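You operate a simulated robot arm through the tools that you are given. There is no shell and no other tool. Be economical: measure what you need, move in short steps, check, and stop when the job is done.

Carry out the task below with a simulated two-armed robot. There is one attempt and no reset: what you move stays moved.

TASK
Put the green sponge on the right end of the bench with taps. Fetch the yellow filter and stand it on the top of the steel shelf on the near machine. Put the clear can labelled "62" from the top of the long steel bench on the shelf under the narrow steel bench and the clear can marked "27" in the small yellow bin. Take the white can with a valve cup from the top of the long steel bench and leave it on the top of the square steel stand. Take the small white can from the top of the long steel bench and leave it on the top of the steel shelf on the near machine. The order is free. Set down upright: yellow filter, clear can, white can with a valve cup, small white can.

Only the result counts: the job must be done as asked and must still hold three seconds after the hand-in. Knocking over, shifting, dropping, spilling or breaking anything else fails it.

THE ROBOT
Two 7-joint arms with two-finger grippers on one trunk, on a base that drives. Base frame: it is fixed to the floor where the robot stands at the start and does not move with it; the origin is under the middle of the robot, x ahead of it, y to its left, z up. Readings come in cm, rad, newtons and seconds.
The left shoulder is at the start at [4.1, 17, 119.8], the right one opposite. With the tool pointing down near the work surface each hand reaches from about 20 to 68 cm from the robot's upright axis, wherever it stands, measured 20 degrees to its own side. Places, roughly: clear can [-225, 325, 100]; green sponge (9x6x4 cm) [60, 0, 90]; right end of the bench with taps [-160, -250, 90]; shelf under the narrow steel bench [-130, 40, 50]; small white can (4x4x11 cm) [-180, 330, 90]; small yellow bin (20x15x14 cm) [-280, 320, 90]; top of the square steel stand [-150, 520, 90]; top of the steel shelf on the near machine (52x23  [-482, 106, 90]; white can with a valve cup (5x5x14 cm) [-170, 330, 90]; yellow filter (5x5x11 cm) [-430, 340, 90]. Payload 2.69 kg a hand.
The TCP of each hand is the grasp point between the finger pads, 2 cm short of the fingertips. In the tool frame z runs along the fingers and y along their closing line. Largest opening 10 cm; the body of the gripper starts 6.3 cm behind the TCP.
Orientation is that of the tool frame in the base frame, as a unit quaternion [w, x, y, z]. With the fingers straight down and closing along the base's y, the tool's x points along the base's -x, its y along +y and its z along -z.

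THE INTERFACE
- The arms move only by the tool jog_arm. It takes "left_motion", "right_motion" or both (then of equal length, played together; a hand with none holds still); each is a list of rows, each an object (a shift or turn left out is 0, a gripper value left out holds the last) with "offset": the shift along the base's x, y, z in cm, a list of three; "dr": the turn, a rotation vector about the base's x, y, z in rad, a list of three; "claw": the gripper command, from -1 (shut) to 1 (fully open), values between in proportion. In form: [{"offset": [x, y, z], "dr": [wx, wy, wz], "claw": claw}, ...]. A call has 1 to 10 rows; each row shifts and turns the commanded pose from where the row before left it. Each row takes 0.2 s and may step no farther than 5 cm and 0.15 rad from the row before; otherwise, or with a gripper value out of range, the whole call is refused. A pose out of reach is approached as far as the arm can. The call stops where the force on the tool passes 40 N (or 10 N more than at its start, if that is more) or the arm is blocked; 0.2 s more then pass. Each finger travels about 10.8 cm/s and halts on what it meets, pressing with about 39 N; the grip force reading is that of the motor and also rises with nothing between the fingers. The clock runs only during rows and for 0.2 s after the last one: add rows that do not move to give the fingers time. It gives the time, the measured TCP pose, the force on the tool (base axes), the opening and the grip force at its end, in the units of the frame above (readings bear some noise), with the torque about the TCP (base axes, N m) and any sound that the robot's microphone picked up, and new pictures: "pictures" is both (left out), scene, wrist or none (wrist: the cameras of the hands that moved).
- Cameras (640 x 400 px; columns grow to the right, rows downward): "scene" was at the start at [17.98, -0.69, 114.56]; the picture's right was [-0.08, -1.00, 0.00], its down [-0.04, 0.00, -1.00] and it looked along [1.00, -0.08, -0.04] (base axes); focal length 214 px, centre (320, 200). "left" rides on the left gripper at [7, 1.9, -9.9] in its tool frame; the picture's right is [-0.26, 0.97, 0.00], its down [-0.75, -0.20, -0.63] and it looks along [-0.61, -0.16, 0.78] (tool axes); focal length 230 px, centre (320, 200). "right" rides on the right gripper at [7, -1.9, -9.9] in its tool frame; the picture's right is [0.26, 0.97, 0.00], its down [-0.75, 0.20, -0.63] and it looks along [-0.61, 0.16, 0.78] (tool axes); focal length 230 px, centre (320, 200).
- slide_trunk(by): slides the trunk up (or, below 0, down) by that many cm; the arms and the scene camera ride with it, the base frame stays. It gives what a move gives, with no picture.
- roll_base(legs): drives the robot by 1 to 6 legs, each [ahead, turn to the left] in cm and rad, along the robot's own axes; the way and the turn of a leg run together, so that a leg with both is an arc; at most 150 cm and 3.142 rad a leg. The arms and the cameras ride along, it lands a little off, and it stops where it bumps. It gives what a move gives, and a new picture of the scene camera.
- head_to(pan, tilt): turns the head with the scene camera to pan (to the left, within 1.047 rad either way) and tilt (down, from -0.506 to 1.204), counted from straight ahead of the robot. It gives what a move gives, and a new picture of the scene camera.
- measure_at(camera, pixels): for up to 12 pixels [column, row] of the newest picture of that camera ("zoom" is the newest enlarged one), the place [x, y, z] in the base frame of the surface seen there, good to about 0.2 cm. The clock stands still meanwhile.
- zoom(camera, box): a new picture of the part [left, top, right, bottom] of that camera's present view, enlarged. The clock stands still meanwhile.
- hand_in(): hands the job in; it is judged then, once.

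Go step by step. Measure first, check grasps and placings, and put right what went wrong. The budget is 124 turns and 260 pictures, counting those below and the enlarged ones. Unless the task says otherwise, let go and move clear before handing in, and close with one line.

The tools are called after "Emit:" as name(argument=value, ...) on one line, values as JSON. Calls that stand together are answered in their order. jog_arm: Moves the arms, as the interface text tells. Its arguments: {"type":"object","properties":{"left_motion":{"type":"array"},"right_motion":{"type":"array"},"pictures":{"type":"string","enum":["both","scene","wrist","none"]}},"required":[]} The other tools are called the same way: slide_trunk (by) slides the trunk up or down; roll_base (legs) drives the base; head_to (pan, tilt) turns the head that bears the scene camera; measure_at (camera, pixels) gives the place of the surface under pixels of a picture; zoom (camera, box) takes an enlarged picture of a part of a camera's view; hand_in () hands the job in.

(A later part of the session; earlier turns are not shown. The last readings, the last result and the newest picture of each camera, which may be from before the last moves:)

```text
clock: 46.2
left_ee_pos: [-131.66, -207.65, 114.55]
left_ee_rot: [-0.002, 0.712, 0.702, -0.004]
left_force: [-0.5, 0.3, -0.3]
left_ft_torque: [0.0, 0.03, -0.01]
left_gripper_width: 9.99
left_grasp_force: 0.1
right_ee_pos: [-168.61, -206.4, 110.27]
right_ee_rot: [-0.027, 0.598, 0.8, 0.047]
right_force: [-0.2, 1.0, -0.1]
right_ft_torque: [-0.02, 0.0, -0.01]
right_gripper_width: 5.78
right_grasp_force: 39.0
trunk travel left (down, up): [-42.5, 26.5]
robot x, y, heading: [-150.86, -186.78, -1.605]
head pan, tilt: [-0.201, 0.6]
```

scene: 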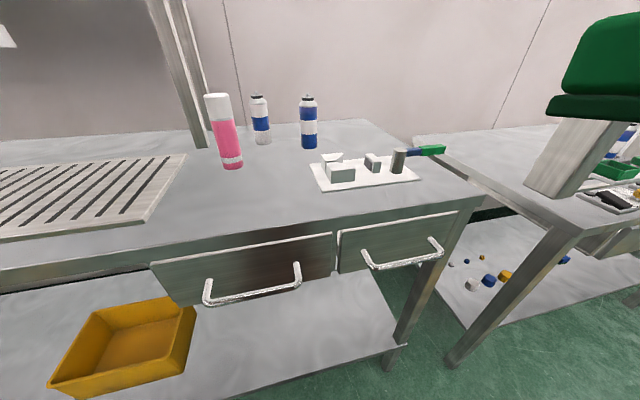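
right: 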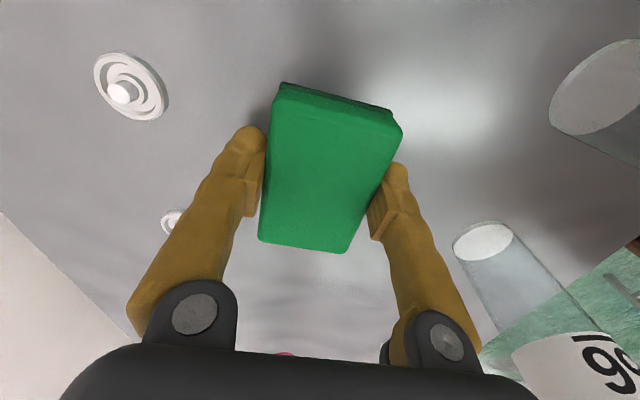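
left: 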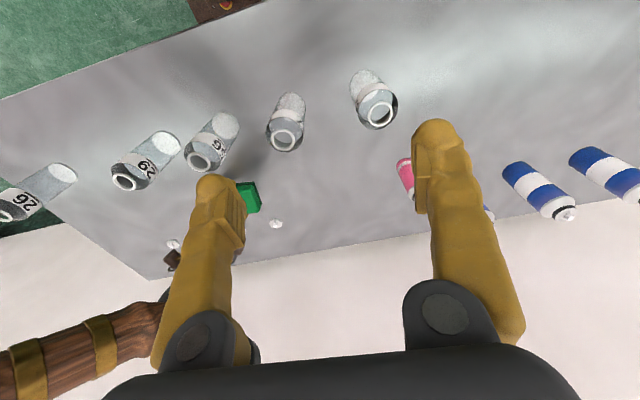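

Next I'll swing the sponge out over the spot, levelling the hand (tilt 0.107) and squaring the yaw (0.28).

Emit:
jog_arm(right_motion=[{"offset": [1, -1.5, 0], "dr": [-0.02, 0, -0.03]}, {"offset": [1.9, -3, 0], "dr": [-0.02, 0, -0.05]}, {"offset": [2.2, -3.8, 0], "dr": [-0.02, 0, -0.05]}, {"offset": [2.3, -3.8, 0], "dr": [-0.02, 0, -0.05]}, {"offset": [2.3, -3.8, 0], "dr": [-0.027, 0, -0.05]}, {"offset": [2.3, -3.8, 0], "dr": [0, 0.013, -0.05]}, {"offset": [2.3, -3.8, 0]}, {"offset": [1.5, -3.8, -1]}, {"offset": [0.8, -2.3, -1]}, {"offset": [0, 0, 0]}], left_motion=[{"offset": [0, 0, 0]}, {"offset": [0, 0, 0]}, {"offset": [0, 0, 0]}, {"offset": [0, 0, 0]}, {"offset": [0, 0, 0]}, {"offset": [0, 0, 0]}, {"offset": [0, 0, 0]}, {"offset": [0, 0, 0]}, {"offset": [0, 0, 0]}, {"offset": [0, 0, 0]}])

```text
clock: 48.5
left_ee_pos: [-132.22, -208.33, 114.56]
left_ee_rot: [-0.023, 0.702, 0.712, -0.004]
left_force: [0.4, 0.5, 0.4]
left_ft_torque: [0.03, 0.01, -0.01]
left_gripper_width: 9.97
left_grasp_force: 0.1
right_ee_pos: [-151.98, -235.47, 108.24]
right_ee_rot: [0.007, 0.704, 0.71, 0.001]
right_force: [-0.3, 0.7, 0.5]
right_ft_torque: [-0.02, -0.03, 0.02]
right_gripper_width: 5.77
right_grasp_force: 39.2
trunk travel left (down, up): [-42.5, 26.5]
robot x, y, heading: [-151.0, -186.74, -1.606]
head pan, tilt: [-0.201, 0.6]
```

scene: 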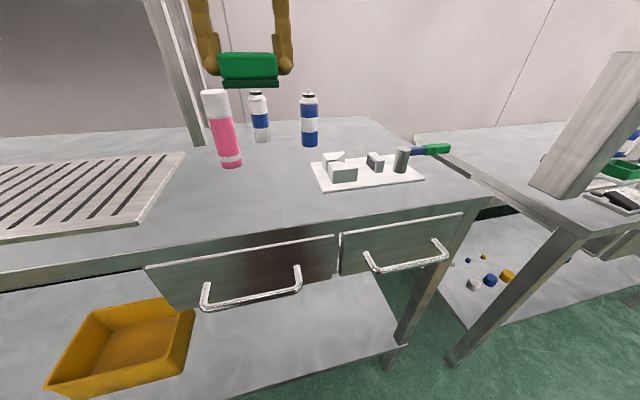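
right: 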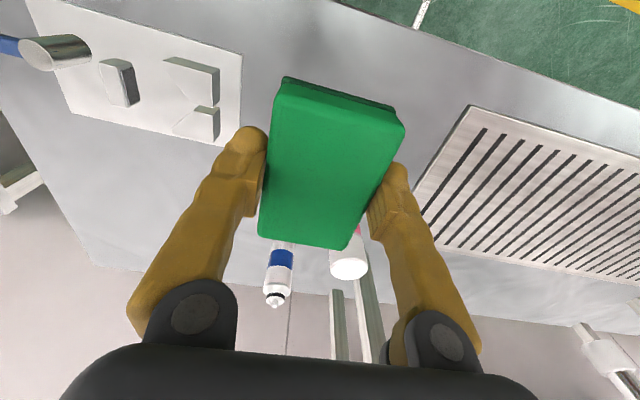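
left: 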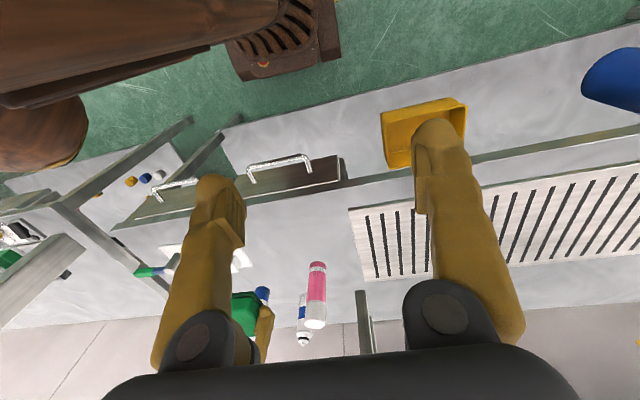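

The sponge is above the free spot. I'll descend to TCP≈91.1 in two parts.

Emit:
jog_arm(right_motion=[{"offset": [0, 0, -1.5]}, {"offset": [0, 0, -2.5]}, {"offset": [0, 0, -3]}, {"offset": [0, 0, -3]}, {"offset": [0, 0, -2.5]}, {"offset": [0, 0, -2]}, {"offset": [0, 0, -1.5]}, {"offset": [0, 0, 0]}], left_motion=[{"offset": [0, 0, 0]}, {"offset": [0, 0, 0]}, {"offset": [0, 0, 0]}, {"offset": [0, 0, 0]}, {"offset": [0, 0, 0]}, {"offset": [0, 0, 0]}, {"offset": [0, 0, 0]}, {"offset": [0, 0, 0]}], pictures="scene")

```text
clock: 50.5
left_ee_pos: [-132.71, -207.63, 115.04]
left_ee_rot: [-0.04, 0.69, 0.722, -0.008]
left_force: [0.2, 0.3, 0.6]
left_ft_torque: [-0.03, -0.03, 0.02]
left_gripper_width: 10.0
left_grasp_force: 0.0
right_ee_pos: [-154.24, -235.46, 93.78]
right_ee_rot: [0.027, 0.732, 0.681, 0.016]
right_force: [-0.8, 0.4, 0.4]
right_ft_torque: [-0.04, 0.02, -0.01]
right_gripper_width: 5.73
right_grasp_force: 39.4
trunk travel left (down, up): [-42.5, 26.5]
robot x, y, heading: [-150.95, -186.95, -1.596]
head pan, tilt: [-0.201, 0.6]
stopped in row 8 (right hand): the arm was blocked; the commanded pose is now the measured one
```

scene: 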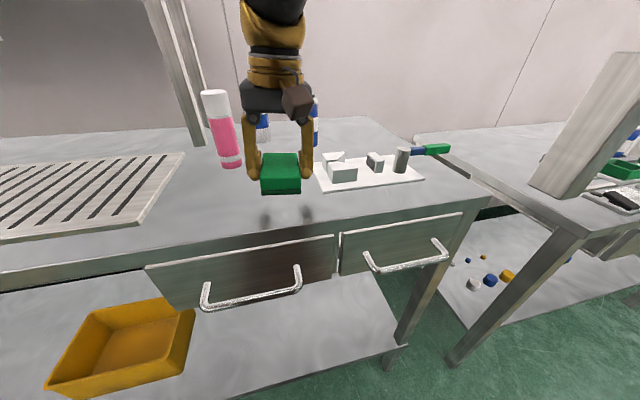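

A spurious stop shifted the hand to x=-154.2 and tilted it slightly. I'll hold, correct that, and then lower to the top.

Emit:
jog_arm(right_motion=[{"offset": [0, 0, 0]}, {"offset": [0, 0, 0]}, {"offset": [0.8, 0, 0], "dr": [0.006, 0.02, 0.03]}, {"offset": [0.8, -0.3, 0], "dr": [0.006, 0.02, 0.03]}, {"offset": [0.5, -0.2, 0], "dr": [0.006, 0.02, 0.01]}, {"offset": [0, 0, 0]}, {"offset": [0, 0, -0.8]}, {"offset": [0, 0, 0]}], left_motion=[{"offset": [0, 0, 0]}, {"offset": [0, 0, 0]}, {"offset": [0, 0, 0]}, {"offset": [0, 0, 0]}, {"offset": [0, 0, 0]}, {"offset": [0, 0, 0]}, {"offset": [0, 0, 0]}, {"offset": [0, 0, 0]}], pictures="wrist")

```text
clock: 52.5
left_ee_pos: [-132.96, -206.81, 115.59]
left_ee_rot: [-0.057, 0.679, 0.732, -0.012]
left_force: [-0.6, -0.2, -0.3]
left_ft_torque: [-0.06, 0.02, 0.01]
left_gripper_width: 10.0
left_grasp_force: 0.0
right_ee_pos: [-153.81, -236.21, 94.81]
right_ee_rot: [0.021, 0.73, 0.683, 0.01]
right_force: [0.7, 1.3, -0.3]
right_ft_torque: [-0.05, 0.01, 0.0]
right_gripper_width: 5.74
right_grasp_force: 39.1
trunk travel left (down, up): [-42.5, 26.5]
robot x, y, heading: [-151.01, -186.61, -1.601]
head pan, tilt: [-0.201, 0.6]
stopped in row 8 (right hand): the arm was blocked; the commanded pose is now the measured one
```

right: 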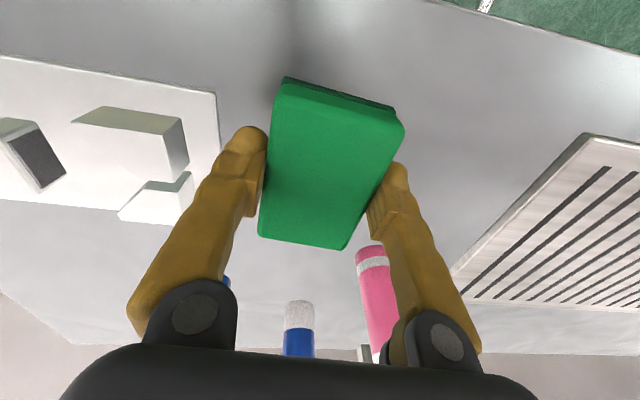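
left: 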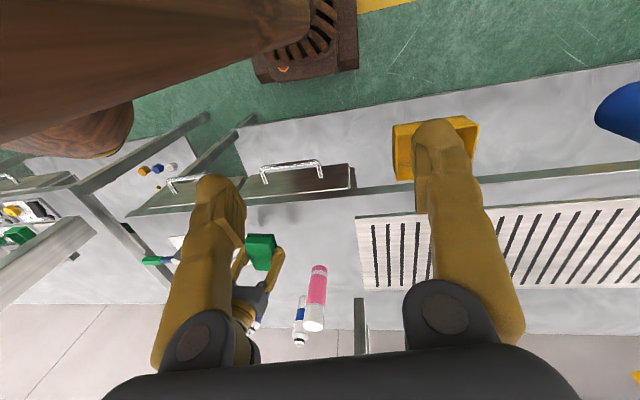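

The left wrist picture shows the right arm's brown link right beside the left hand (top left). The arms are pressing on each other, which explains the stops and drift. I'll move the left hand away to the left.

Emit:
jog_arm(left_motion=[{"offset": [1.5, 0, 0], "dr": [0, 0, 0.02]}, {"offset": [2, 0, 0], "dr": [0, 0, 0.02]}, {"offset": [2.5, 0, 0], "dr": [0, 0, 0.02]}, {"offset": [2.5, 0, 0], "dr": [0, 0, 0.02]}, {"offset": [2.5, 0, 0], "dr": [0, 0, 0.02]}, {"offset": [2.5, -1, 0]}, {"offset": [2.5, -1, 0]}, {"offset": [2, -1, 0]}, {"offset": [0, 0, 0]}], right_motion=[{"offset": [0, 0, 0]}, {"offset": [0, 0, 0]}, {"offset": [0, 0, 0]}, {"offset": [0, 0, 0]}, {"offset": [0, 0, 0]}, {"offset": [0, 0, 0]}, {"offset": [0, 0, 0]}, {"offset": [0, 0, 0]}, {"offset": [0, 0, 0]}], pictures="wrist")

```text
clock: 54.5
left_ee_pos: [-115.18, -210.43, 116.39]
left_ee_rot: [-0.031, 0.654, 0.755, -0.019]
left_force: [0.1, 0.0, 0.5]
left_ft_torque: [-0.01, 0.02, -0.01]
left_gripper_width: 10.0
left_grasp_force: 0.1
left hand out of reach, approached as far as the arm can: row 1, 8
right_ee_pos: [-153.75, -236.57, 95.42]
right_ee_rot: [0.025, 0.729, 0.684, 0.008]
right_force: [0.1, 0.0, -0.3]
right_ft_torque: [-0.04, 0.01, 0.02]
right_gripper_width: 5.76
right_grasp_force: 38.9
trunk travel left (down, up): [-42.5, 26.5]
robot x, y, heading: [-150.81, -186.96, -1.599]
head pan, tilt: [-0.201, 0.6]
```

right: 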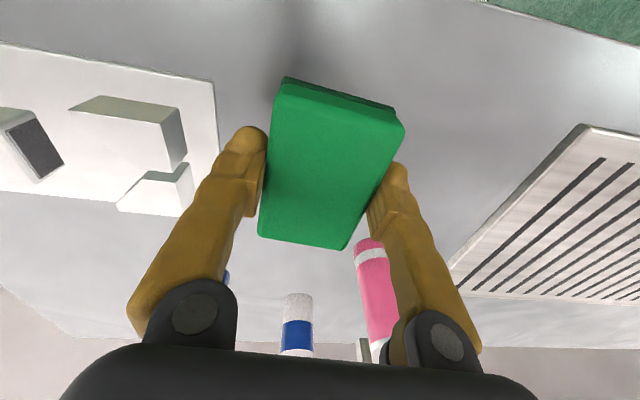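
left: 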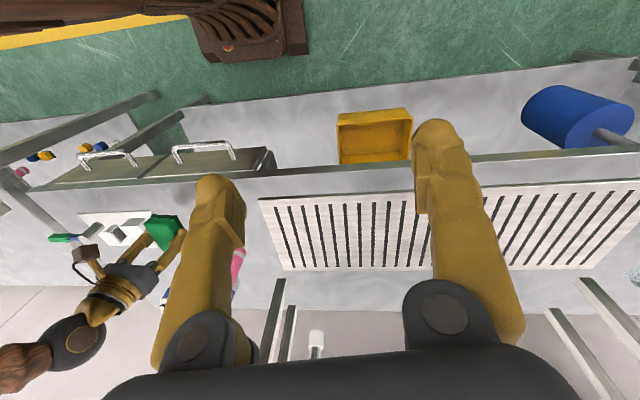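

The arms are apart now. I'll check the tray edge relative to the sponge in the right picture.

Emit:
measure_at(camera="right", pixels=[[213, 85], [217, 140], [240, 100], [370, 262], [300, 290], [470, 210], [350, 60]])

```text
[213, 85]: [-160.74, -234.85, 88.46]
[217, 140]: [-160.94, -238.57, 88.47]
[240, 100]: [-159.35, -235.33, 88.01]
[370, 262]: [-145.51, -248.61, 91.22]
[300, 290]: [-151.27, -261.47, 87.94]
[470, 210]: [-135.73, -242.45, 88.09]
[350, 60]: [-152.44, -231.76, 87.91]
```

The tray edge is at x=-160.8 and the pink bottle near (-145.5,-248.6). I'll centre at x=-152.4 and lower to the top.

Emit:
jog_arm(right_motion=[{"offset": [0.4, 0, 0], "dr": [0.012, 0.02, 0.03]}, {"offset": [0.6, 0.3, 0], "dr": [0.013, 0.02, 0.03]}, {"offset": [0.3, 0.2, -0.8]}, {"offset": [0, 0, -1.2]}, {"offset": [0, 0, -1.2]}, {"offset": [0, 0, -0.8]}, {"offset": [0, 0, -0.3]}, {"offset": [0, 0, 0]}], left_motion=[{"offset": [0, 0, 0]}, {"offset": [0, 0, 0]}, {"offset": [0, 0, 0]}, {"offset": [0, 0, 0]}, {"offset": [0, 0, 0]}, {"offset": [0, 0, 0]}, {"offset": [0, 0, 0]}, {"offset": [0, 0, 0]}], pictures="none")

```text
clock: 56.2
left_ee_pos: [-115.22, -210.5, 116.46]
left_ee_rot: [-0.033, 0.654, 0.756, -0.018]
left_force: [-0.5, 0.5, -0.3]
left_ft_torque: [0.0, 0.01, -0.01]
left_gripper_width: 10.0
left_grasp_force: 0.0
right_ee_pos: [-153.47, -237.2, 91.65]
right_ee_rot: [0.011, 0.721, 0.693, 0.01]
right_force: [-0.3, -0.8, -0.6]
right_ft_torque: [-0.01, 0.0, 0.03]
right_gripper_width: 5.78
right_grasp_force: 39.0
trunk travel left (down, up): [-42.5, 26.5]
robot x, y, heading: [-150.8, -186.98, -1.597]
head pan, tilt: [-0.201, 0.6]
```

Nearly down (TCP 91.65). I'll lower 0.8 cm more and open to 7.5 cm.

Emit:
jog_arm(right_motion=[{"offset": [0, 0, -0.5]}, {"offset": [0, 0, -0.4]}, {"offset": [0, 0, 0]}, {"offset": [0, 0, 0], "claw": 0.3}, {"offset": [0, 0, 0], "claw": 0.5}, {"offset": [0, 0, 1]}, {"offset": [0, 0, 2]}, {"offset": [0, 0, 3]}, {"offset": [0, 0, 4]}, {"offset": [0, 0, 4]}], left_motion=[{"offset": [0, 0, 0]}, {"offset": [0, 0, 0]}, {"offset": [0, 0, 0]}, {"offset": [0, 0, 0]}, {"offset": [0, 0, 0]}, {"offset": [0, 0, 0]}, {"offset": [0, 0, 0]}, {"offset": [0, 0, 0]}, {"offset": [0, 0, 0]}, {"offset": [0, 0, 0]}])

```text
clock: 58.4
left_ee_pos: [-115.9, -208.83, 116.29]
left_ee_rot: [-0.041, 0.653, 0.755, -0.033]
left_force: [0.3, 0.3, -0.5]
left_ft_torque: [-0.03, 0.03, 0.01]
left_gripper_width: 10.0
left_grasp_force: 0.0
right_ee_pos: [-153.4, -229.38, 91.68]
right_ee_rot: [-0.074, 0.715, 0.69, 0.09]
right_force: [-0.2, 0.1, -0.2]
right_ft_torque: [-0.04, 0.05, -0.01]
right_gripper_width: 7.48
right_grasp_force: 0.1
trunk travel left (down, up): [-42.5, 26.5]
robot x, y, heading: [-151.01, -186.76, -1.595]
head pan, tilt: [-0.201, 0.6]
stopped in row 10 (right hand): the arm was blocked; the commanded pose is now the measured one
```

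scene: 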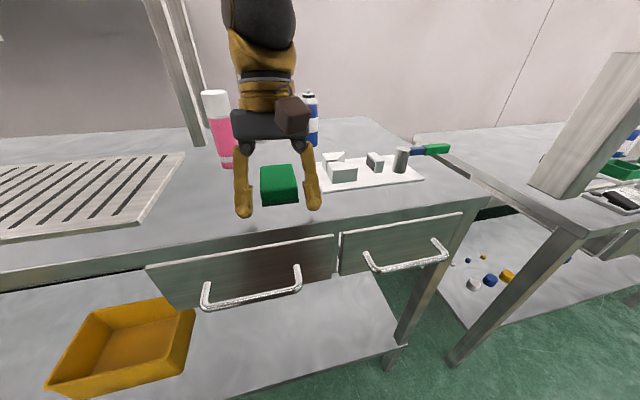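
right: 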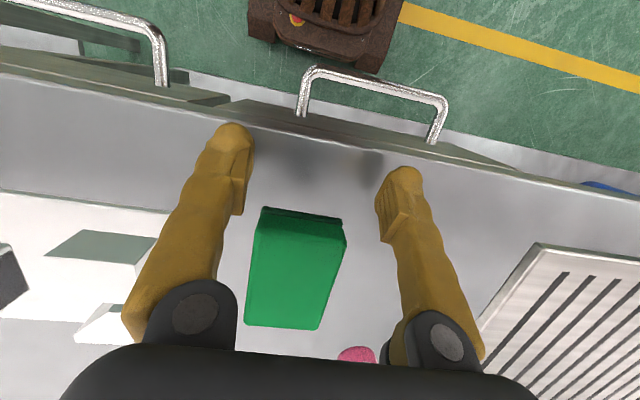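
left: 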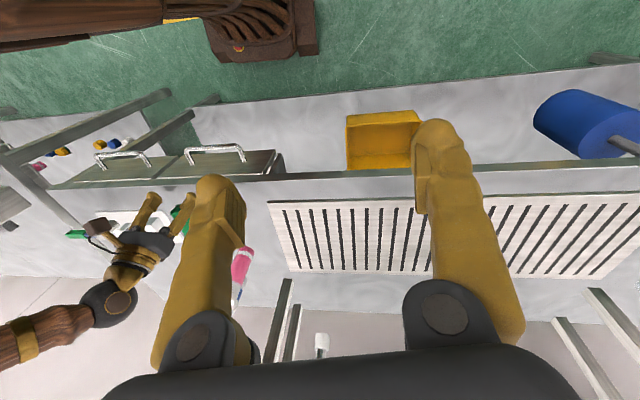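

The sponge is down on the bench. While rising, the right hand jammed and swung back toward the robot, and it's clear in front of the sponge now. I'll pull it further back and up gently.

Emit:
jog_arm(right_motion=[{"offset": [0, 0, 0]}, {"offset": [0, 1, 0.5]}, {"offset": [-0.5, 2, 1]}, {"offset": [-1, 2, 1.5]}, {"offset": [-1, 2, 2]}, {"offset": [-1, 2, 2.5]}, {"offset": [-1, 1, 3]}, {"offset": [-1, 0, 3]}, {"offset": [-1, 0, 3]}, {"offset": [0, 0, 0]}], left_motion=[{"offset": [0, 0, 0]}, {"offset": [0, 0, 0]}, {"offset": [0, 0, 0]}, {"offset": [0, 0, 0]}, {"offset": [0, 0, 0]}, {"offset": [0, 0, 0]}, {"offset": [0, 0, 0]}, {"offset": [0, 0, 0]}, {"offset": [0, 0, 0]}, {"offset": [0, 0, 0]}])

```text
clock: 60.6
left_ee_pos: [-115.75, -209.15, 116.21]
left_ee_rot: [-0.042, 0.653, 0.756, -0.032]
left_force: [0.0, -0.8, 0.3]
left_ft_torque: [0.0, 0.02, 0.0]
left_gripper_width: 10.03
left_grasp_force: 0.0
right_ee_pos: [-159.43, -219.42, 108.15]
right_ee_rot: [-0.075, 0.71, 0.696, 0.084]
right_force: [-0.8, -0.6, -0.1]
right_ft_torque: [-0.01, 0.02, -0.01]
right_gripper_width: 7.5
right_grasp_force: 0.0
trunk travel left (down, up): [-42.5, 26.5]
robot x, y, heading: [-151.18, -186.8, -1.601]
head pan, tilt: [-0.201, 0.6]
```

scene: 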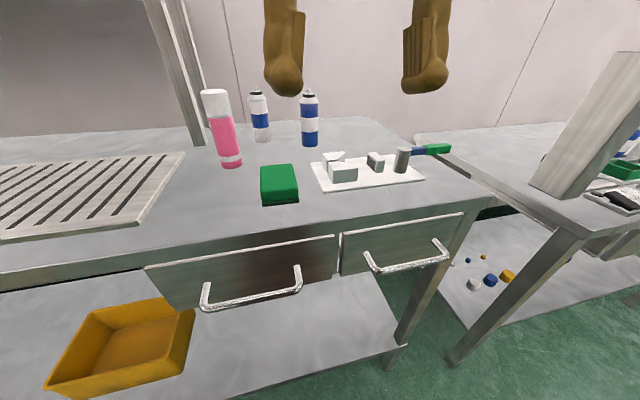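
right: 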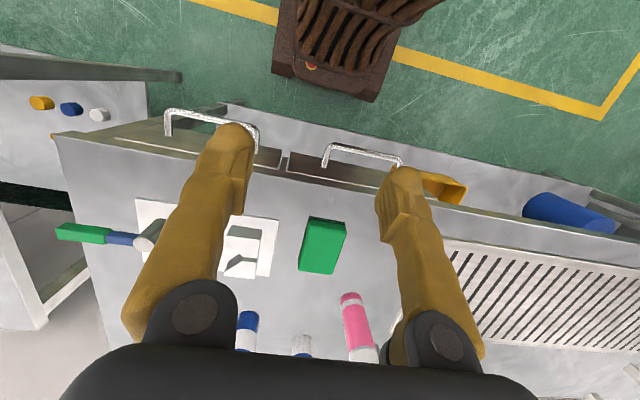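
left: 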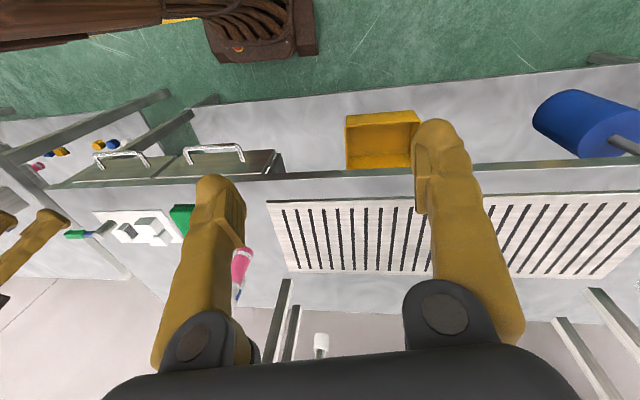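

The sponge is flat on the bench's right end and nothing else moved. I'll swing the right hand outward and straighten it for travel.

Emit:
jog_arm(right_motion=[{"offset": [-1, 0, 0], "dr": [-0.03, 0, 0]}, {"offset": [-2, 0, 0.5], "dr": [-0.03, 0, 0]}, {"offset": [-2, 0, 0.5], "dr": [-0.03, 0, 0]}, {"offset": [-2, 0, 0.5], "dr": [-0.03, 0, 0]}, {"offset": [-2, 0, 0.5], "dr": [-0.03, 0, 0]}, {"offset": [-2, 0, 0], "dr": [-0.03, 0, 0]}, {"offset": [-2, 0, 0], "dr": [-0.03, 0, 0]}, {"offset": [0, 0, 0]}], left_motion=[{"offset": [0, 0, 0]}, {"offset": [0, 0, 0]}, {"offset": [0, 0, 0]}, {"offset": [0, 0, 0]}, {"offset": [0, 0, 0]}, {"offset": [0, 0, 0]}, {"offset": [0, 0, 0]}, {"offset": [0, 0, 0]}], pictures="none")

Emit:
head_to(pan=0, tilt=0.3)

Emit:
roll_base(legs=[[-60, 0], [0, 2.9]])

```text
clock: 62.4
left_ee_pos: [-115.74, -209.09, 116.12]
left_ee_rot: [-0.042, 0.652, 0.756, -0.032]
left_force: [0.4, 0.1, -0.3]
left_ft_torque: [-0.04, 0.01, -0.03]
left_gripper_width: 10.0
left_grasp_force: 0.1
right_ee_pos: [-172.22, -219.56, 110.3]
right_ee_rot: [0.002, 0.713, 0.701, 0.01]
right_force: [0.1, 0.6, -0.3]
right_ft_torque: [-0.01, -0.01, -0.04]
right_gripper_width: 7.47
right_grasp_force: 0.1
trunk travel left (down, up): [-42.5, 26.5]
robot x, y, heading: [-150.79, -186.88, -1.598]
head pan, tilt: [-0.201, 0.6]
```

```text
clock: 63.2
left_ee_pos: [-115.72, -209.12, 116.17]
left_ee_rot: [-0.042, 0.653, 0.756, -0.032]
left_force: [0.2, 0.1, -0.4]
left_ft_torque: [0.02, -0.01, 0.0]
left_gripper_width: 9.98
left_grasp_force: 0.1
right_ee_pos: [-172.21, -219.32, 110.21]
right_ee_rot: [0.0, 0.713, 0.701, 0.01]
right_force: [0.3, -0.2, 0.6]
right_ft_torque: [0.03, -0.01, -0.01]
right_gripper_width: 7.52
right_grasp_force: 0.1
trunk travel left (down, up): [-42.5, 26.5]
robot x, y, heading: [-150.83, -186.75, -1.599]
head pan, tilt: [0.0, 0.3]
```

scene: 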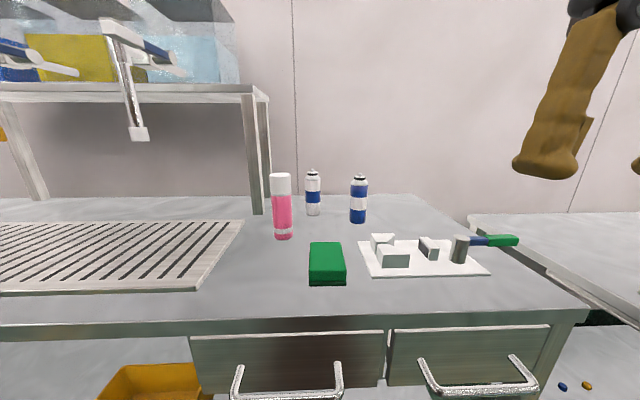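

```text
clock: 73.4
left_ee_pos: [-175.45, -95.93, 116.48]
left_ee_rot: [0.023, -0.656, 0.754, -0.031]
left_force: [-1.1, 0.0, 0.4]
left_ft_torque: [0.0, -0.01, -0.01]
left_gripper_width: 10.0
left_grasp_force: 0.1
right_ee_pos: [-119.29, -102.38, 110.33]
right_ee_rot: [-0.01, -0.593, 0.805, 0.002]
right_force: [0.0, -1.0, -0.9]
right_ft_torque: [0.03, -0.01, 0.0]
right_gripper_width: 7.51
right_grasp_force: 0.0
trunk travel left (down, up): [-42.5, 26.5]
robot x, y, heading: [-148.04, -128.12, 1.258]
head pan, tilt: [0.0, 0.3]
```

scene: 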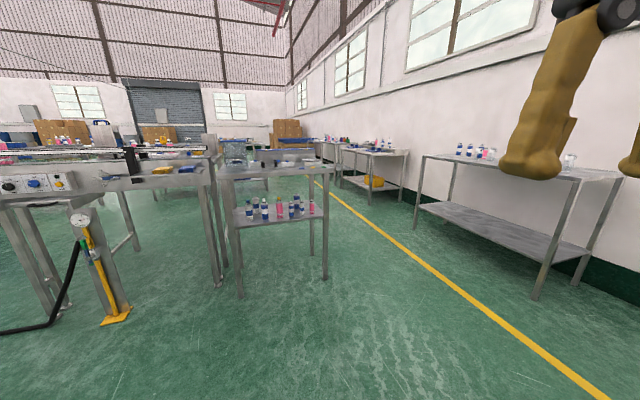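

The narrow bench stands ahead-left with a bottle-laden shelf, and a clear aisle runs right of it. I'll measure for route planning.

Emit:
measure_at(camera="scene", pixels=[[326, 275], [240, 295], [240, 222], [325, 215], [232, 172], [375, 185], [360, 195], [418, 200], [290, 150], [256, 190], [330, 185], [318, 205]])

Emit:
zoom(camera="scene", box=[190, 110, 430, 260])

```text
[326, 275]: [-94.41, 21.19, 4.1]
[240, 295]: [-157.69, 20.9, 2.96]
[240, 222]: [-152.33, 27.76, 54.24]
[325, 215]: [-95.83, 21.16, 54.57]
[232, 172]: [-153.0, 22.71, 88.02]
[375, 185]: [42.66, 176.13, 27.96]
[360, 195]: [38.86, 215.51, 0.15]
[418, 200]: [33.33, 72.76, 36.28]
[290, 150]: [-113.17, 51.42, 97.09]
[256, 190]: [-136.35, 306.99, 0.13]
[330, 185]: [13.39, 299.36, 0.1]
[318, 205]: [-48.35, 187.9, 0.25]
```

```text
2.67 times, centred on (310, 185) of scene
```

zoom: 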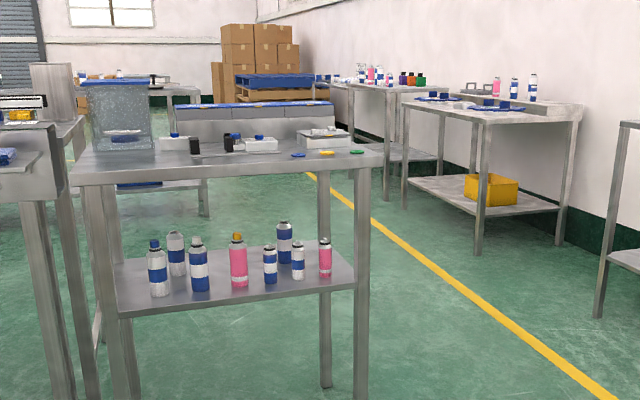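

The narrow bench spans x -158…-94, and the aisle at x≈-50 is clear. I'll drive up the aisle and then look toward the long steel bench.

Emit:
roll_base(legs=[[0, -0.3], [150, 0], [0, 0.61], [150, 0], [30, 0], [0, 0.5]])

```text
clock: 74.2
left_ee_pos: [-174.13, -100.21, 116.38]
left_ee_rot: [0.051, -0.65, 0.757, -0.053]
left_force: [0.9, -0.1, -0.1]
left_ft_torque: [0.04, 0.07, -0.01]
left_gripper_width: 9.99
left_grasp_force: 0.1
right_ee_pos: [-121.26, -109.43, 107.82]
right_ee_rot: [-0.05, -0.586, 0.808, -0.027]
right_force: [0.9, -0.4, 0.1]
right_ft_torque: [0.07, 0.02, -0.04]
right_gripper_width: 7.49
right_grasp_force: 0.1
trunk travel left (down, up): [-42.5, 26.5]
robot x, y, heading: [-148.17, -128.55, 1.24]
head pan, tilt: [0.0, 0.3]
stopped in leg 1: the robot was blocked; the commanded pose is now the measured one
```

scene: 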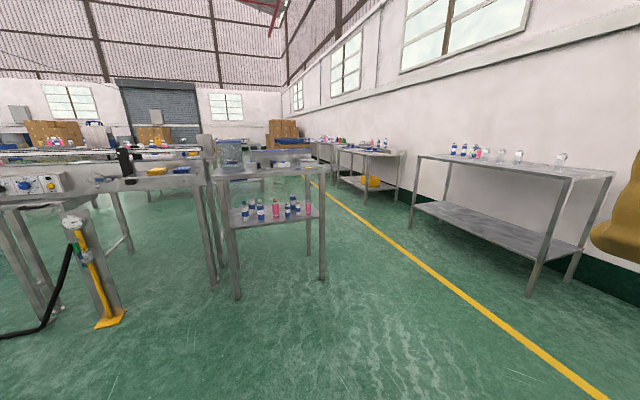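

Another spurious stop at the start of the first leg. I'll retry.

Emit:
roll_base(legs=[[0, -0.28], [150, 0], [0, 0.61], [150, 0], [30, 0], [0, 0.5]])

```text
clock: 75.0
left_ee_pos: [-172.96, -101.7, 116.87]
left_ee_rot: [0.06, -0.633, 0.769, -0.065]
left_force: [0.2, -0.4, 1.1]
left_ft_torque: [0.03, 0.0, 0.0]
left_gripper_width: 9.96
left_grasp_force: 0.1
right_ee_pos: [-121.73, -114.03, 107.32]
right_ee_rot: [-0.063, -0.563, 0.823, -0.033]
right_force: [-0.5, -0.6, 0.2]
right_ft_torque: [0.03, 0.0, -0.04]
right_gripper_width: 7.5
right_grasp_force: 0.1
trunk travel left (down, up): [-42.5, 26.5]
robot x, y, heading: [-147.71, -128.15, 1.194]
head pan, tilt: [0.0, 0.3]
stopped in leg 1: the robot was blocked; the commanded pose is now the measured one
```

scene: 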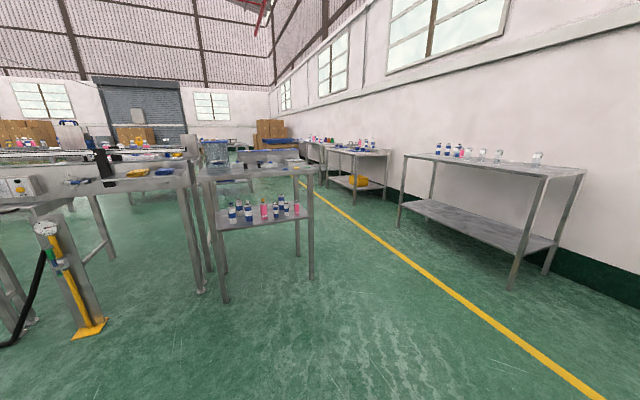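

The hands have been pushed in close to the body, which likely triggers the stops. I'll extend both to a comfortable carry pose ahead and level them.

Emit:
jog_arm(right_motion=[{"offset": [0.7, 1.5, 0], "dr": [0.02, -0.01, 0]}, {"offset": [0.8, 2, 0], "dr": [0.025, -0.012, 0]}, {"offset": [0.8, 2, 0], "dr": [0.02, -0.012, 0]}, {"offset": [0.8, 2, 0], "dr": [0.02, -0.012, 0]}, {"offset": [0.8, 2, 0], "dr": [0.02, -0.01, 0]}, {"offset": [0.8, 2, 0], "dr": [0.02, -0.01, 0]}, {"offset": [0.5, 1.5, 0]}, {"offset": [0, 0, 0]}], left_motion=[{"offset": [1.5, 2, 0], "dr": [0.004, 0.03, 0]}, {"offset": [2, 2.5, 0], "dr": [0.004, 0.03, 0]}, {"offset": [2, 2.5, 0], "dr": [0.004, 0.03, 0]}, {"offset": [2, 2.5, 0], "dr": [0.004, 0.03, 0]}, {"offset": [2, 2.5, 0], "dr": [0.004, 0.03, 0]}, {"offset": [2, 2.5, 0], "dr": [0.004, 0.024, 0]}, {"offset": [1.5, 1.9, 0]}, {"offset": [0, 0, 0]}], pictures="none")

Emit:
roll_base(legs=[[0, -0.24], [150, 0], [0, 0.61], [150, 0], [30, 0], [0, 0.5]])

```text
clock: 76.8
left_ee_pos: [-160.41, -85.35, 116.55]
left_ee_rot: [-0.001, -0.629, 0.777, 0.024]
left_force: [0.5, -0.2, -0.2]
left_ft_torque: [-0.01, 0.01, 0.0]
left_gripper_width: 10.0
left_grasp_force: 0.0
right_ee_pos: [-116.33, -100.81, 108.27]
right_ee_rot: [0.02, -0.567, 0.824, 0.009]
right_force: [-0.4, 0.2, -0.4]
right_ft_torque: [0.03, 0.01, -0.01]
right_gripper_width: 7.49
right_grasp_force: 0.0
trunk travel left (down, up): [-42.5, 26.5]
robot x, y, heading: [-147.81, -128.19, 1.193]
head pan, tilt: [0.0, 0.3]
```

```text
clock: 96.8
left_ee_pos: [-98.21, 190.89, 116.6]
left_ee_rot: [0.01, 0.895, -0.446, -0.021]
left_force: [0.4, 0.2, 0.5]
left_ft_torque: [0.01, -0.02, 0.0]
left_gripper_width: 10.0
left_grasp_force: 0.1
right_ee_pos: [-57.66, 214.09, 108.35]
right_ee_rot: [-0.014, 0.858, -0.514, -0.016]
right_force: [-0.4, 0.4, 1.1]
right_ft_torque: [0.0, -0.02, -0.03]
right_gripper_width: 7.5
right_grasp_force: 0.1
trunk travel left (down, up): [-42.5, 26.5]
robot x, y, heading: [-57.83, 172.15, 2.051]
head pan, tilt: [0.0, 0.3]
```

scene: 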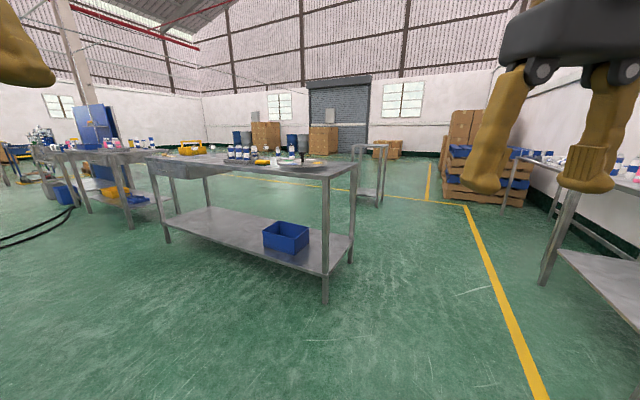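

The driving works with hands extended. The long steel bench is ahead at (250,170) and the square stand is at (370,150). I'll zoom and measure.

Emit:
zoom(camera="scene", box=[140, 120, 400, 282])

Emit:
measure_at(camera="scene", pixels=[[150, 160], [350, 165], [325, 300], [168, 240], [325, 175], [372, 147], [385, 146], [240, 155], [290, 153], [190, 150], [262, 163], [352, 200]])

```text
2.46 times, centred on (270, 201) of scene
```

zoom: 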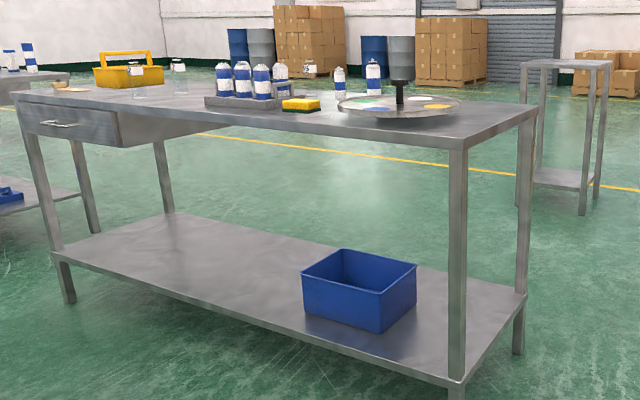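

```text
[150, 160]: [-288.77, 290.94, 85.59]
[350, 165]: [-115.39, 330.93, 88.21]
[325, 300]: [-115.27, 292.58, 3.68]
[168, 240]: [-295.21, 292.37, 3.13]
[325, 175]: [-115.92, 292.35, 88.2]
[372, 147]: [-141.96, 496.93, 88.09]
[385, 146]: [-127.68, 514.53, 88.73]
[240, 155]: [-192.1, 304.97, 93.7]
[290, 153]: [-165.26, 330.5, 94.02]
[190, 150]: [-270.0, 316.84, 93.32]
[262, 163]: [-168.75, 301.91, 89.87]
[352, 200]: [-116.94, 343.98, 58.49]
```

The bench spans x -297…-115 and y 291…345, with the cans near y≈330, so I'll approach from the far (+y) side. I'll drive around its right end.

Emit:
roll_base(legs=[[0, -0.48], [150, 0], [72, 0], [0, 1.57], [130, 0], [0, 1.57]])

Emit:
head_to(pan=0, tilt=0.5)

```text
clock: 123.2
left_ee_pos: [-162.48, 355.96, 117.05]
left_ee_rot: [0.029, 0.654, 0.756, -0.002]
left_force: [-0.1, -0.1, 0.8]
left_ft_torque: [-0.03, 0.0, 0.03]
left_gripper_width: 10.0
left_grasp_force: 0.1
right_ee_pos: [-209.07, 354.8, 108.9]
right_ee_rot: [0.018, 0.711, 0.703, -0.023]
right_force: [0.1, 0.2, -0.4]
right_ft_torque: [-0.01, 0.01, 0.0]
right_gripper_width: 7.5
right_grasp_force: 0.0
trunk travel left (down, up): [-42.5, 26.5]
robot x, y, heading: [-190.19, 389.76, -1.59]
head pan, tilt: [0.0, 0.3]
```

scene: 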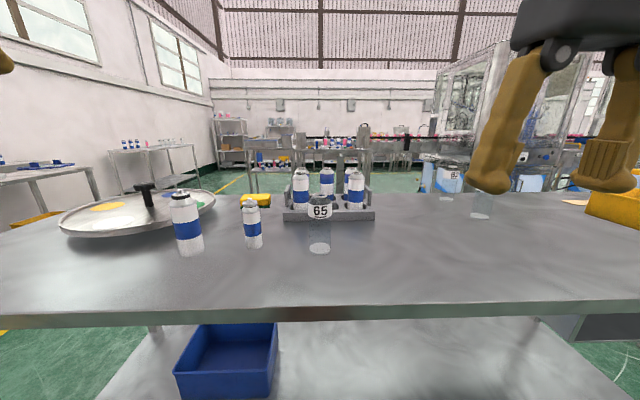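

```text
clock: 123.9
left_ee_pos: [-162.46, 357.91, 116.96]
left_ee_rot: [0.028, 0.655, 0.755, 0.0]
left_force: [0.7, -0.2, 0.9]
left_ft_torque: [0.0, 0.03, 0.02]
left_gripper_width: 10.01
left_grasp_force: 0.1
right_ee_pos: [-209.13, 356.69, 109.36]
right_ee_rot: [0.023, 0.71, 0.703, -0.03]
right_force: [-0.6, 0.0, 0.5]
right_ft_torque: [-0.02, 0.04, 0.0]
right_gripper_width: 7.51
right_grasp_force: 0.1
trunk travel left (down, up): [-42.5, 26.5]
robot x, y, heading: [-189.91, 389.78, -1.594]
head pan, tilt: [0.0, 0.499]
```

scene: 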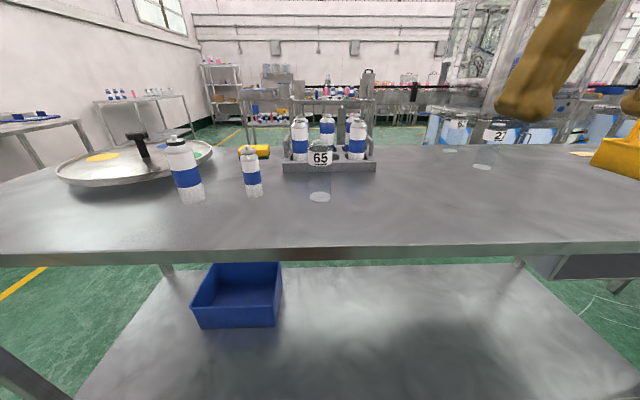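

I'm facing the bench: the taller white can is at (185,180), the small one at (252,175), clear can "65" at (320,175), and two more clear cans at right. I'll zoom to read the labels.

Emit:
zoom(camera="scene", box=[400, 90, 640, 240])

Emit:
zoom(camera="scene", box=[150, 110, 390, 260])

Emit:
measure_at(camera="scene", pixels=[[176, 137], [195, 200], [250, 148], [254, 195], [320, 150], [320, 197], [482, 167], [450, 150], [460, 123], [500, 130], [320, 246], [615, 165]])

```text
2.67 times, centred on (520, 165) of scene
```

zoom: 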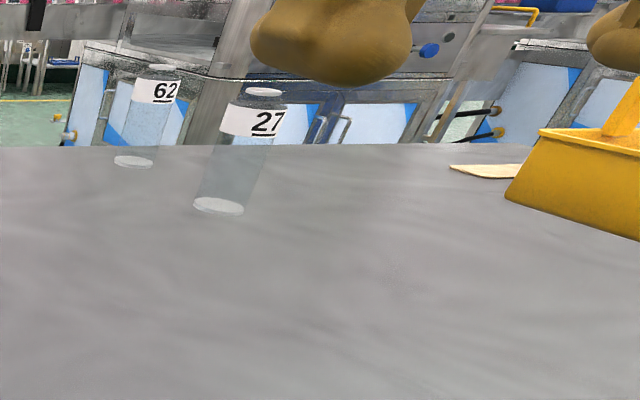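

```text
2.67 times, centred on (270, 185) of scene
```

zoom: 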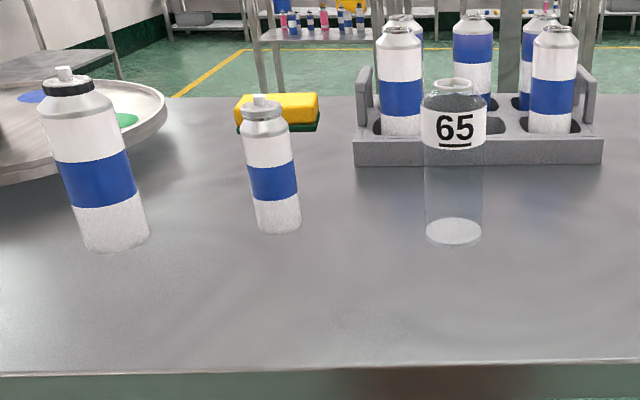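

```text
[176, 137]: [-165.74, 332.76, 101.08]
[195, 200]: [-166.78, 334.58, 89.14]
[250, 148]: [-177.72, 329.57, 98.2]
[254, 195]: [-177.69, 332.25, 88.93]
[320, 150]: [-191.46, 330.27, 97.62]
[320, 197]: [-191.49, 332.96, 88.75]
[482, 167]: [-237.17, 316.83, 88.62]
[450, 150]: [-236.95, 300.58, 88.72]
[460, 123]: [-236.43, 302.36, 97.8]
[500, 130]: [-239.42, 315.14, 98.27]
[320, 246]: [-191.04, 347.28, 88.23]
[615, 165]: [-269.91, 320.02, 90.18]
```

"62" stands near (-237,301) and "27" near (-237,316). I'll take the tall white can with the left hand first, so I'm bringing that hand above it, levelled.

Emit:
jog_arm(left_motion=[{"offset": [0, -1.5, 0], "dr": [0.01, 0.01, 0]}, {"offset": [-0.5, -2.5, 0], "dr": [0.01, 0.01, 0]}, {"offset": [-0.5, -3, -0.5], "dr": [0.01, 0.01, 0]}, {"offset": [-0.5, -3, -0.5], "dr": [0.007, 0.01, 0]}, {"offset": [-0.5, -3, -0.5]}, {"offset": [-0.5, -3, -0.5]}, {"offset": [-0.5, -3, -0.5]}, {"offset": [-0.5, -2, -0.5], "claw": 0.7}, {"offset": [0, 0, 0]}], right_motion=[{"offset": [0, 0, 0]}, {"offset": [0, 0, 0], "dr": [0.02, 0, 0]}, {"offset": [0, 0, 0], "dr": [0.02, 0, 0]}, {"offset": [0, 0, 0], "dr": [0.02, 0, 0]}, {"offset": [0, 0, 0]}, {"offset": [0, 0, 0]}, {"offset": [0, 0, 0]}, {"offset": [0, 0, 0]}, {"offset": [0, 0, 0]}], pictures="both")

```text
clock: 125.9
left_ee_pos: [-166.07, 336.56, 114.58]
left_ee_rot: [0.007, 0.655, 0.756, -0.006]
left_force: [0.4, -1.4, 0.0]
left_ft_torque: [0.0, -0.01, -0.01]
left_gripper_width: 8.51
left_grasp_force: 0.0
right_ee_pos: [-209.18, 356.36, 109.3]
right_ee_rot: [0.002, 0.711, 0.704, -0.008]
right_force: [-0.2, 0.0, 0.3]
right_ft_torque: [0.0, 0.02, 0.01]
right_gripper_width: 7.48
right_grasp_force: 0.1
trunk travel left (down, up): [-42.5, 26.5]
robot x, y, heading: [-189.86, 389.81, -1.599]
head pan, tilt: [0.0, 0.499]
```

scene: 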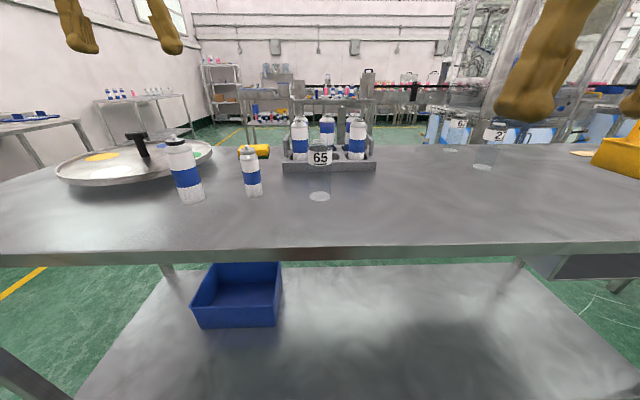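
right: 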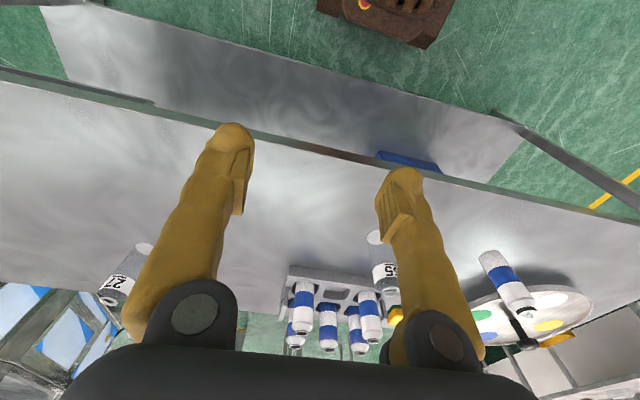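
left: 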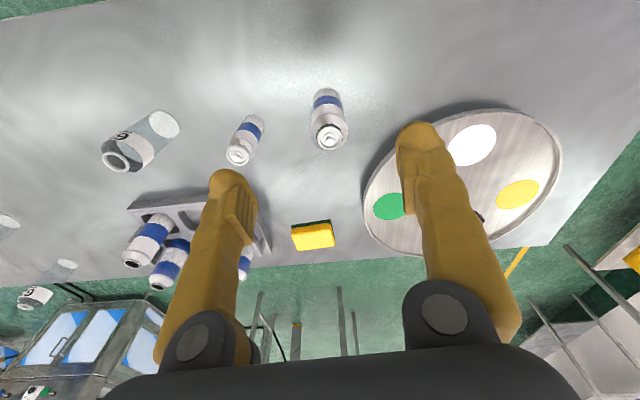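

Both cans are in the left wrist view: tall at (329,125), small at (245,140). I'll measure their tops and bases and the plate edge.

Emit:
measure_at(camera="left", pixels=[[329, 139], [314, 130], [346, 128], [328, 92], [239, 156], [230, 150], [250, 152], [250, 118], [370, 180], [400, 130], [300, 130]])

```text
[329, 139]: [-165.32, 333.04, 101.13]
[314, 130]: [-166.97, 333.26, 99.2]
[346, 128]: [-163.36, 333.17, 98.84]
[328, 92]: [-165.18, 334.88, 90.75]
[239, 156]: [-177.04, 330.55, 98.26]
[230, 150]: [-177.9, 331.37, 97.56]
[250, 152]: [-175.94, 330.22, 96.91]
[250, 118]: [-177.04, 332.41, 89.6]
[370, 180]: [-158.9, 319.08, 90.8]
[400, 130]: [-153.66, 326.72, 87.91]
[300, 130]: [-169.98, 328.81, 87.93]
```

The tall can's axis is at about (-165.3,332.5), with its top at about 102. I'll move over it and lower to TCP z≈97.

Emit:
jog_arm(left_motion=[{"offset": [0.4, -1.5, 0], "dr": [0, 0.005, 0]}, {"offset": [0.4, -2.5, -0.5]}, {"offset": [0, 0, -2]}, {"offset": [0, 0, -3]}, {"offset": [0, 0, -3]}, {"offset": [0, 0, -3]}, {"offset": [0, 0, -2.5]}, {"offset": [0, 0, -2]}, {"offset": [0, 0, -1.2]}, {"offset": [0, 0, 0]}], right_motion=[{"offset": [0, 0, 0]}, {"offset": [0, 0, 0]}, {"offset": [0, 0, 0]}, {"offset": [0, 0, 0]}, {"offset": [0, 0, 0]}, {"offset": [0, 0, 0]}, {"offset": [0, 0, 0]}, {"offset": [0, 0, 0]}, {"offset": [0, 0, 0]}, {"offset": [0, 0, 0]}], pictures="wrist")

```text
clock: 128.1
left_ee_pos: [-165.17, 332.76, 97.36]
left_ee_rot: [0.005, 0.654, 0.756, -0.007]
left_force: [0.6, -0.2, 0.9]
left_ft_torque: [-0.02, 0.03, 0.02]
left_gripper_width: 8.5
left_grasp_force: 0.0
right_ee_pos: [-209.12, 356.47, 109.26]
right_ee_rot: [0.002, 0.71, 0.704, -0.008]
right_force: [-0.1, -0.2, -0.7]
right_ft_torque: [-0.02, 0.03, 0.0]
right_gripper_width: 7.52
right_grasp_force: 0.1
trunk travel left (down, up): [-42.5, 26.5]
robot x, y, heading: [-189.79, 389.73, -1.592]
head pan, tilt: [0.0, 0.499]
```

right: 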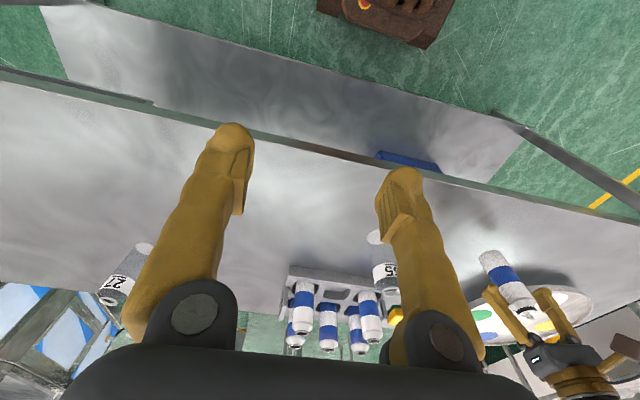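
left: 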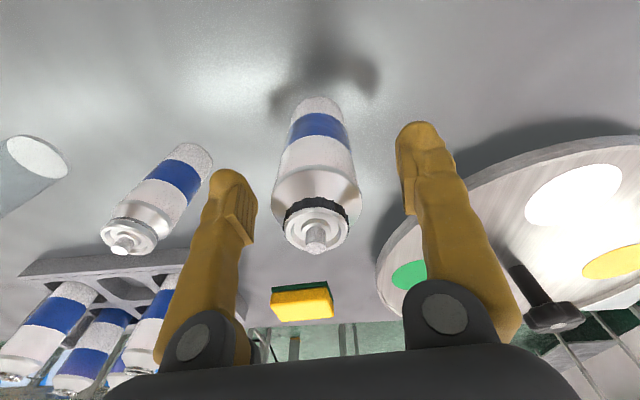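

The can sits centred between the fingers. I'll close and lift it.

Emit:
jog_arm(left_motion=[{"offset": [0, 0, 0], "claw": 0.2}, {"offset": [0, 0, 0], "claw": -0.4}, {"offset": [0, 0, 0], "claw": -0.4}, {"offset": [0, 0, 1]}, {"offset": [0, 0, 2]}, {"offset": [0, 0, 3]}, {"offset": [0, 0, 3]}, {"offset": [0, 0, 3]}, {"offset": [0, 0, 3]}, {"offset": [0, 0, 1]}], right_motion=[{"offset": [0, 0, 0]}, {"offset": [0, 0, 0]}, {"offset": [0, 0, 0]}, {"offset": [0, 0, 0]}, {"offset": [0, 0, 0]}, {"offset": [0, 0, 0]}, {"offset": [0, 0, 0]}, {"offset": [0, 0, 0]}, {"offset": [0, 0, 0]}, {"offset": [0, 0, 0]}], pictures="scene")

```text
clock: 130.3
left_ee_pos: [-165.23, 332.77, 113.6]
left_ee_rot: [0.005, 0.653, 0.757, -0.007]
left_force: [0.0, 0.3, -1.0]
left_ft_torque: [-0.03, 0.02, -0.03]
left_gripper_width: 4.34
left_grasp_force: 38.6
right_ee_pos: [-209.17, 356.49, 109.3]
right_ee_rot: [0.002, 0.711, 0.703, -0.008]
right_force: [-0.1, -0.2, 0.2]
right_ft_torque: [-0.01, -0.01, -0.02]
right_gripper_width: 7.5
right_grasp_force: 0.0
trunk travel left (down, up): [-42.5, 26.5]
robot x, y, heading: [-189.7, 389.77, -1.592]
head pan, tilt: [0.0, 0.499]
```

scene: 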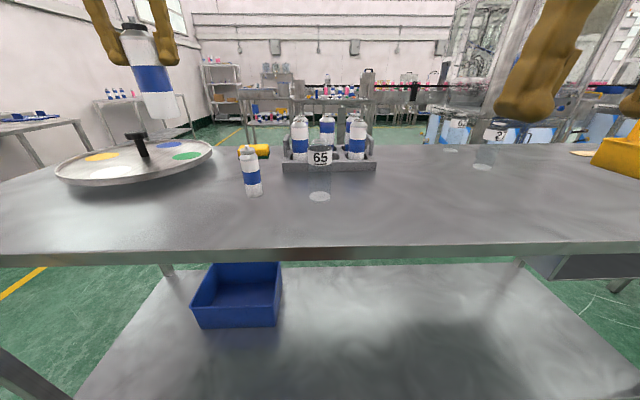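

The tall can is held (4.3 cm). I'll turn the base left 0.45 rad so the right hand faces the small can.

Emit:
roll_base(legs=[[0, 0.45]])

```text
clock: 132.0
left_ee_pos: [-143.15, 348.98, 113.44]
left_ee_rot: [0.007, 0.472, 0.882, -0.007]
left_force: [-0.5, -0.1, -1.6]
left_ft_torque: [-0.04, 0.01, 0.04]
left_gripper_width: 4.37
left_grasp_force: 39.2
right_ee_pos: [-192.87, 351.51, 109.19]
right_ee_rot: [0.004, 0.538, 0.843, -0.008]
right_force: [0.4, 0.7, 0.4]
right_ft_torque: [-0.01, 0.0, -0.01]
right_gripper_width: 7.49
right_grasp_force: 0.0
trunk travel left (down, up): [-42.5, 26.5]
robot x, y, heading: [-189.97, 390.18, -1.153]
head pan, tilt: [0.0, 0.499]
```

scene: 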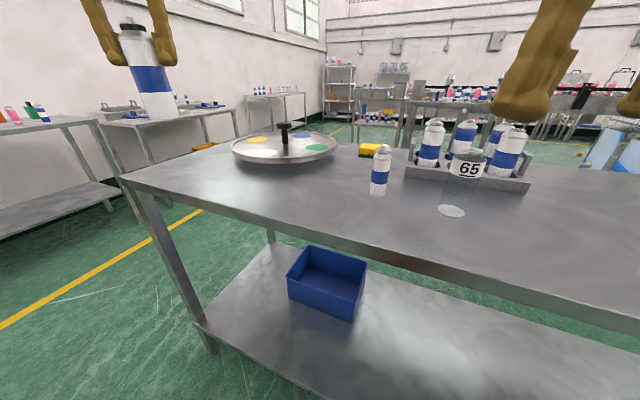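

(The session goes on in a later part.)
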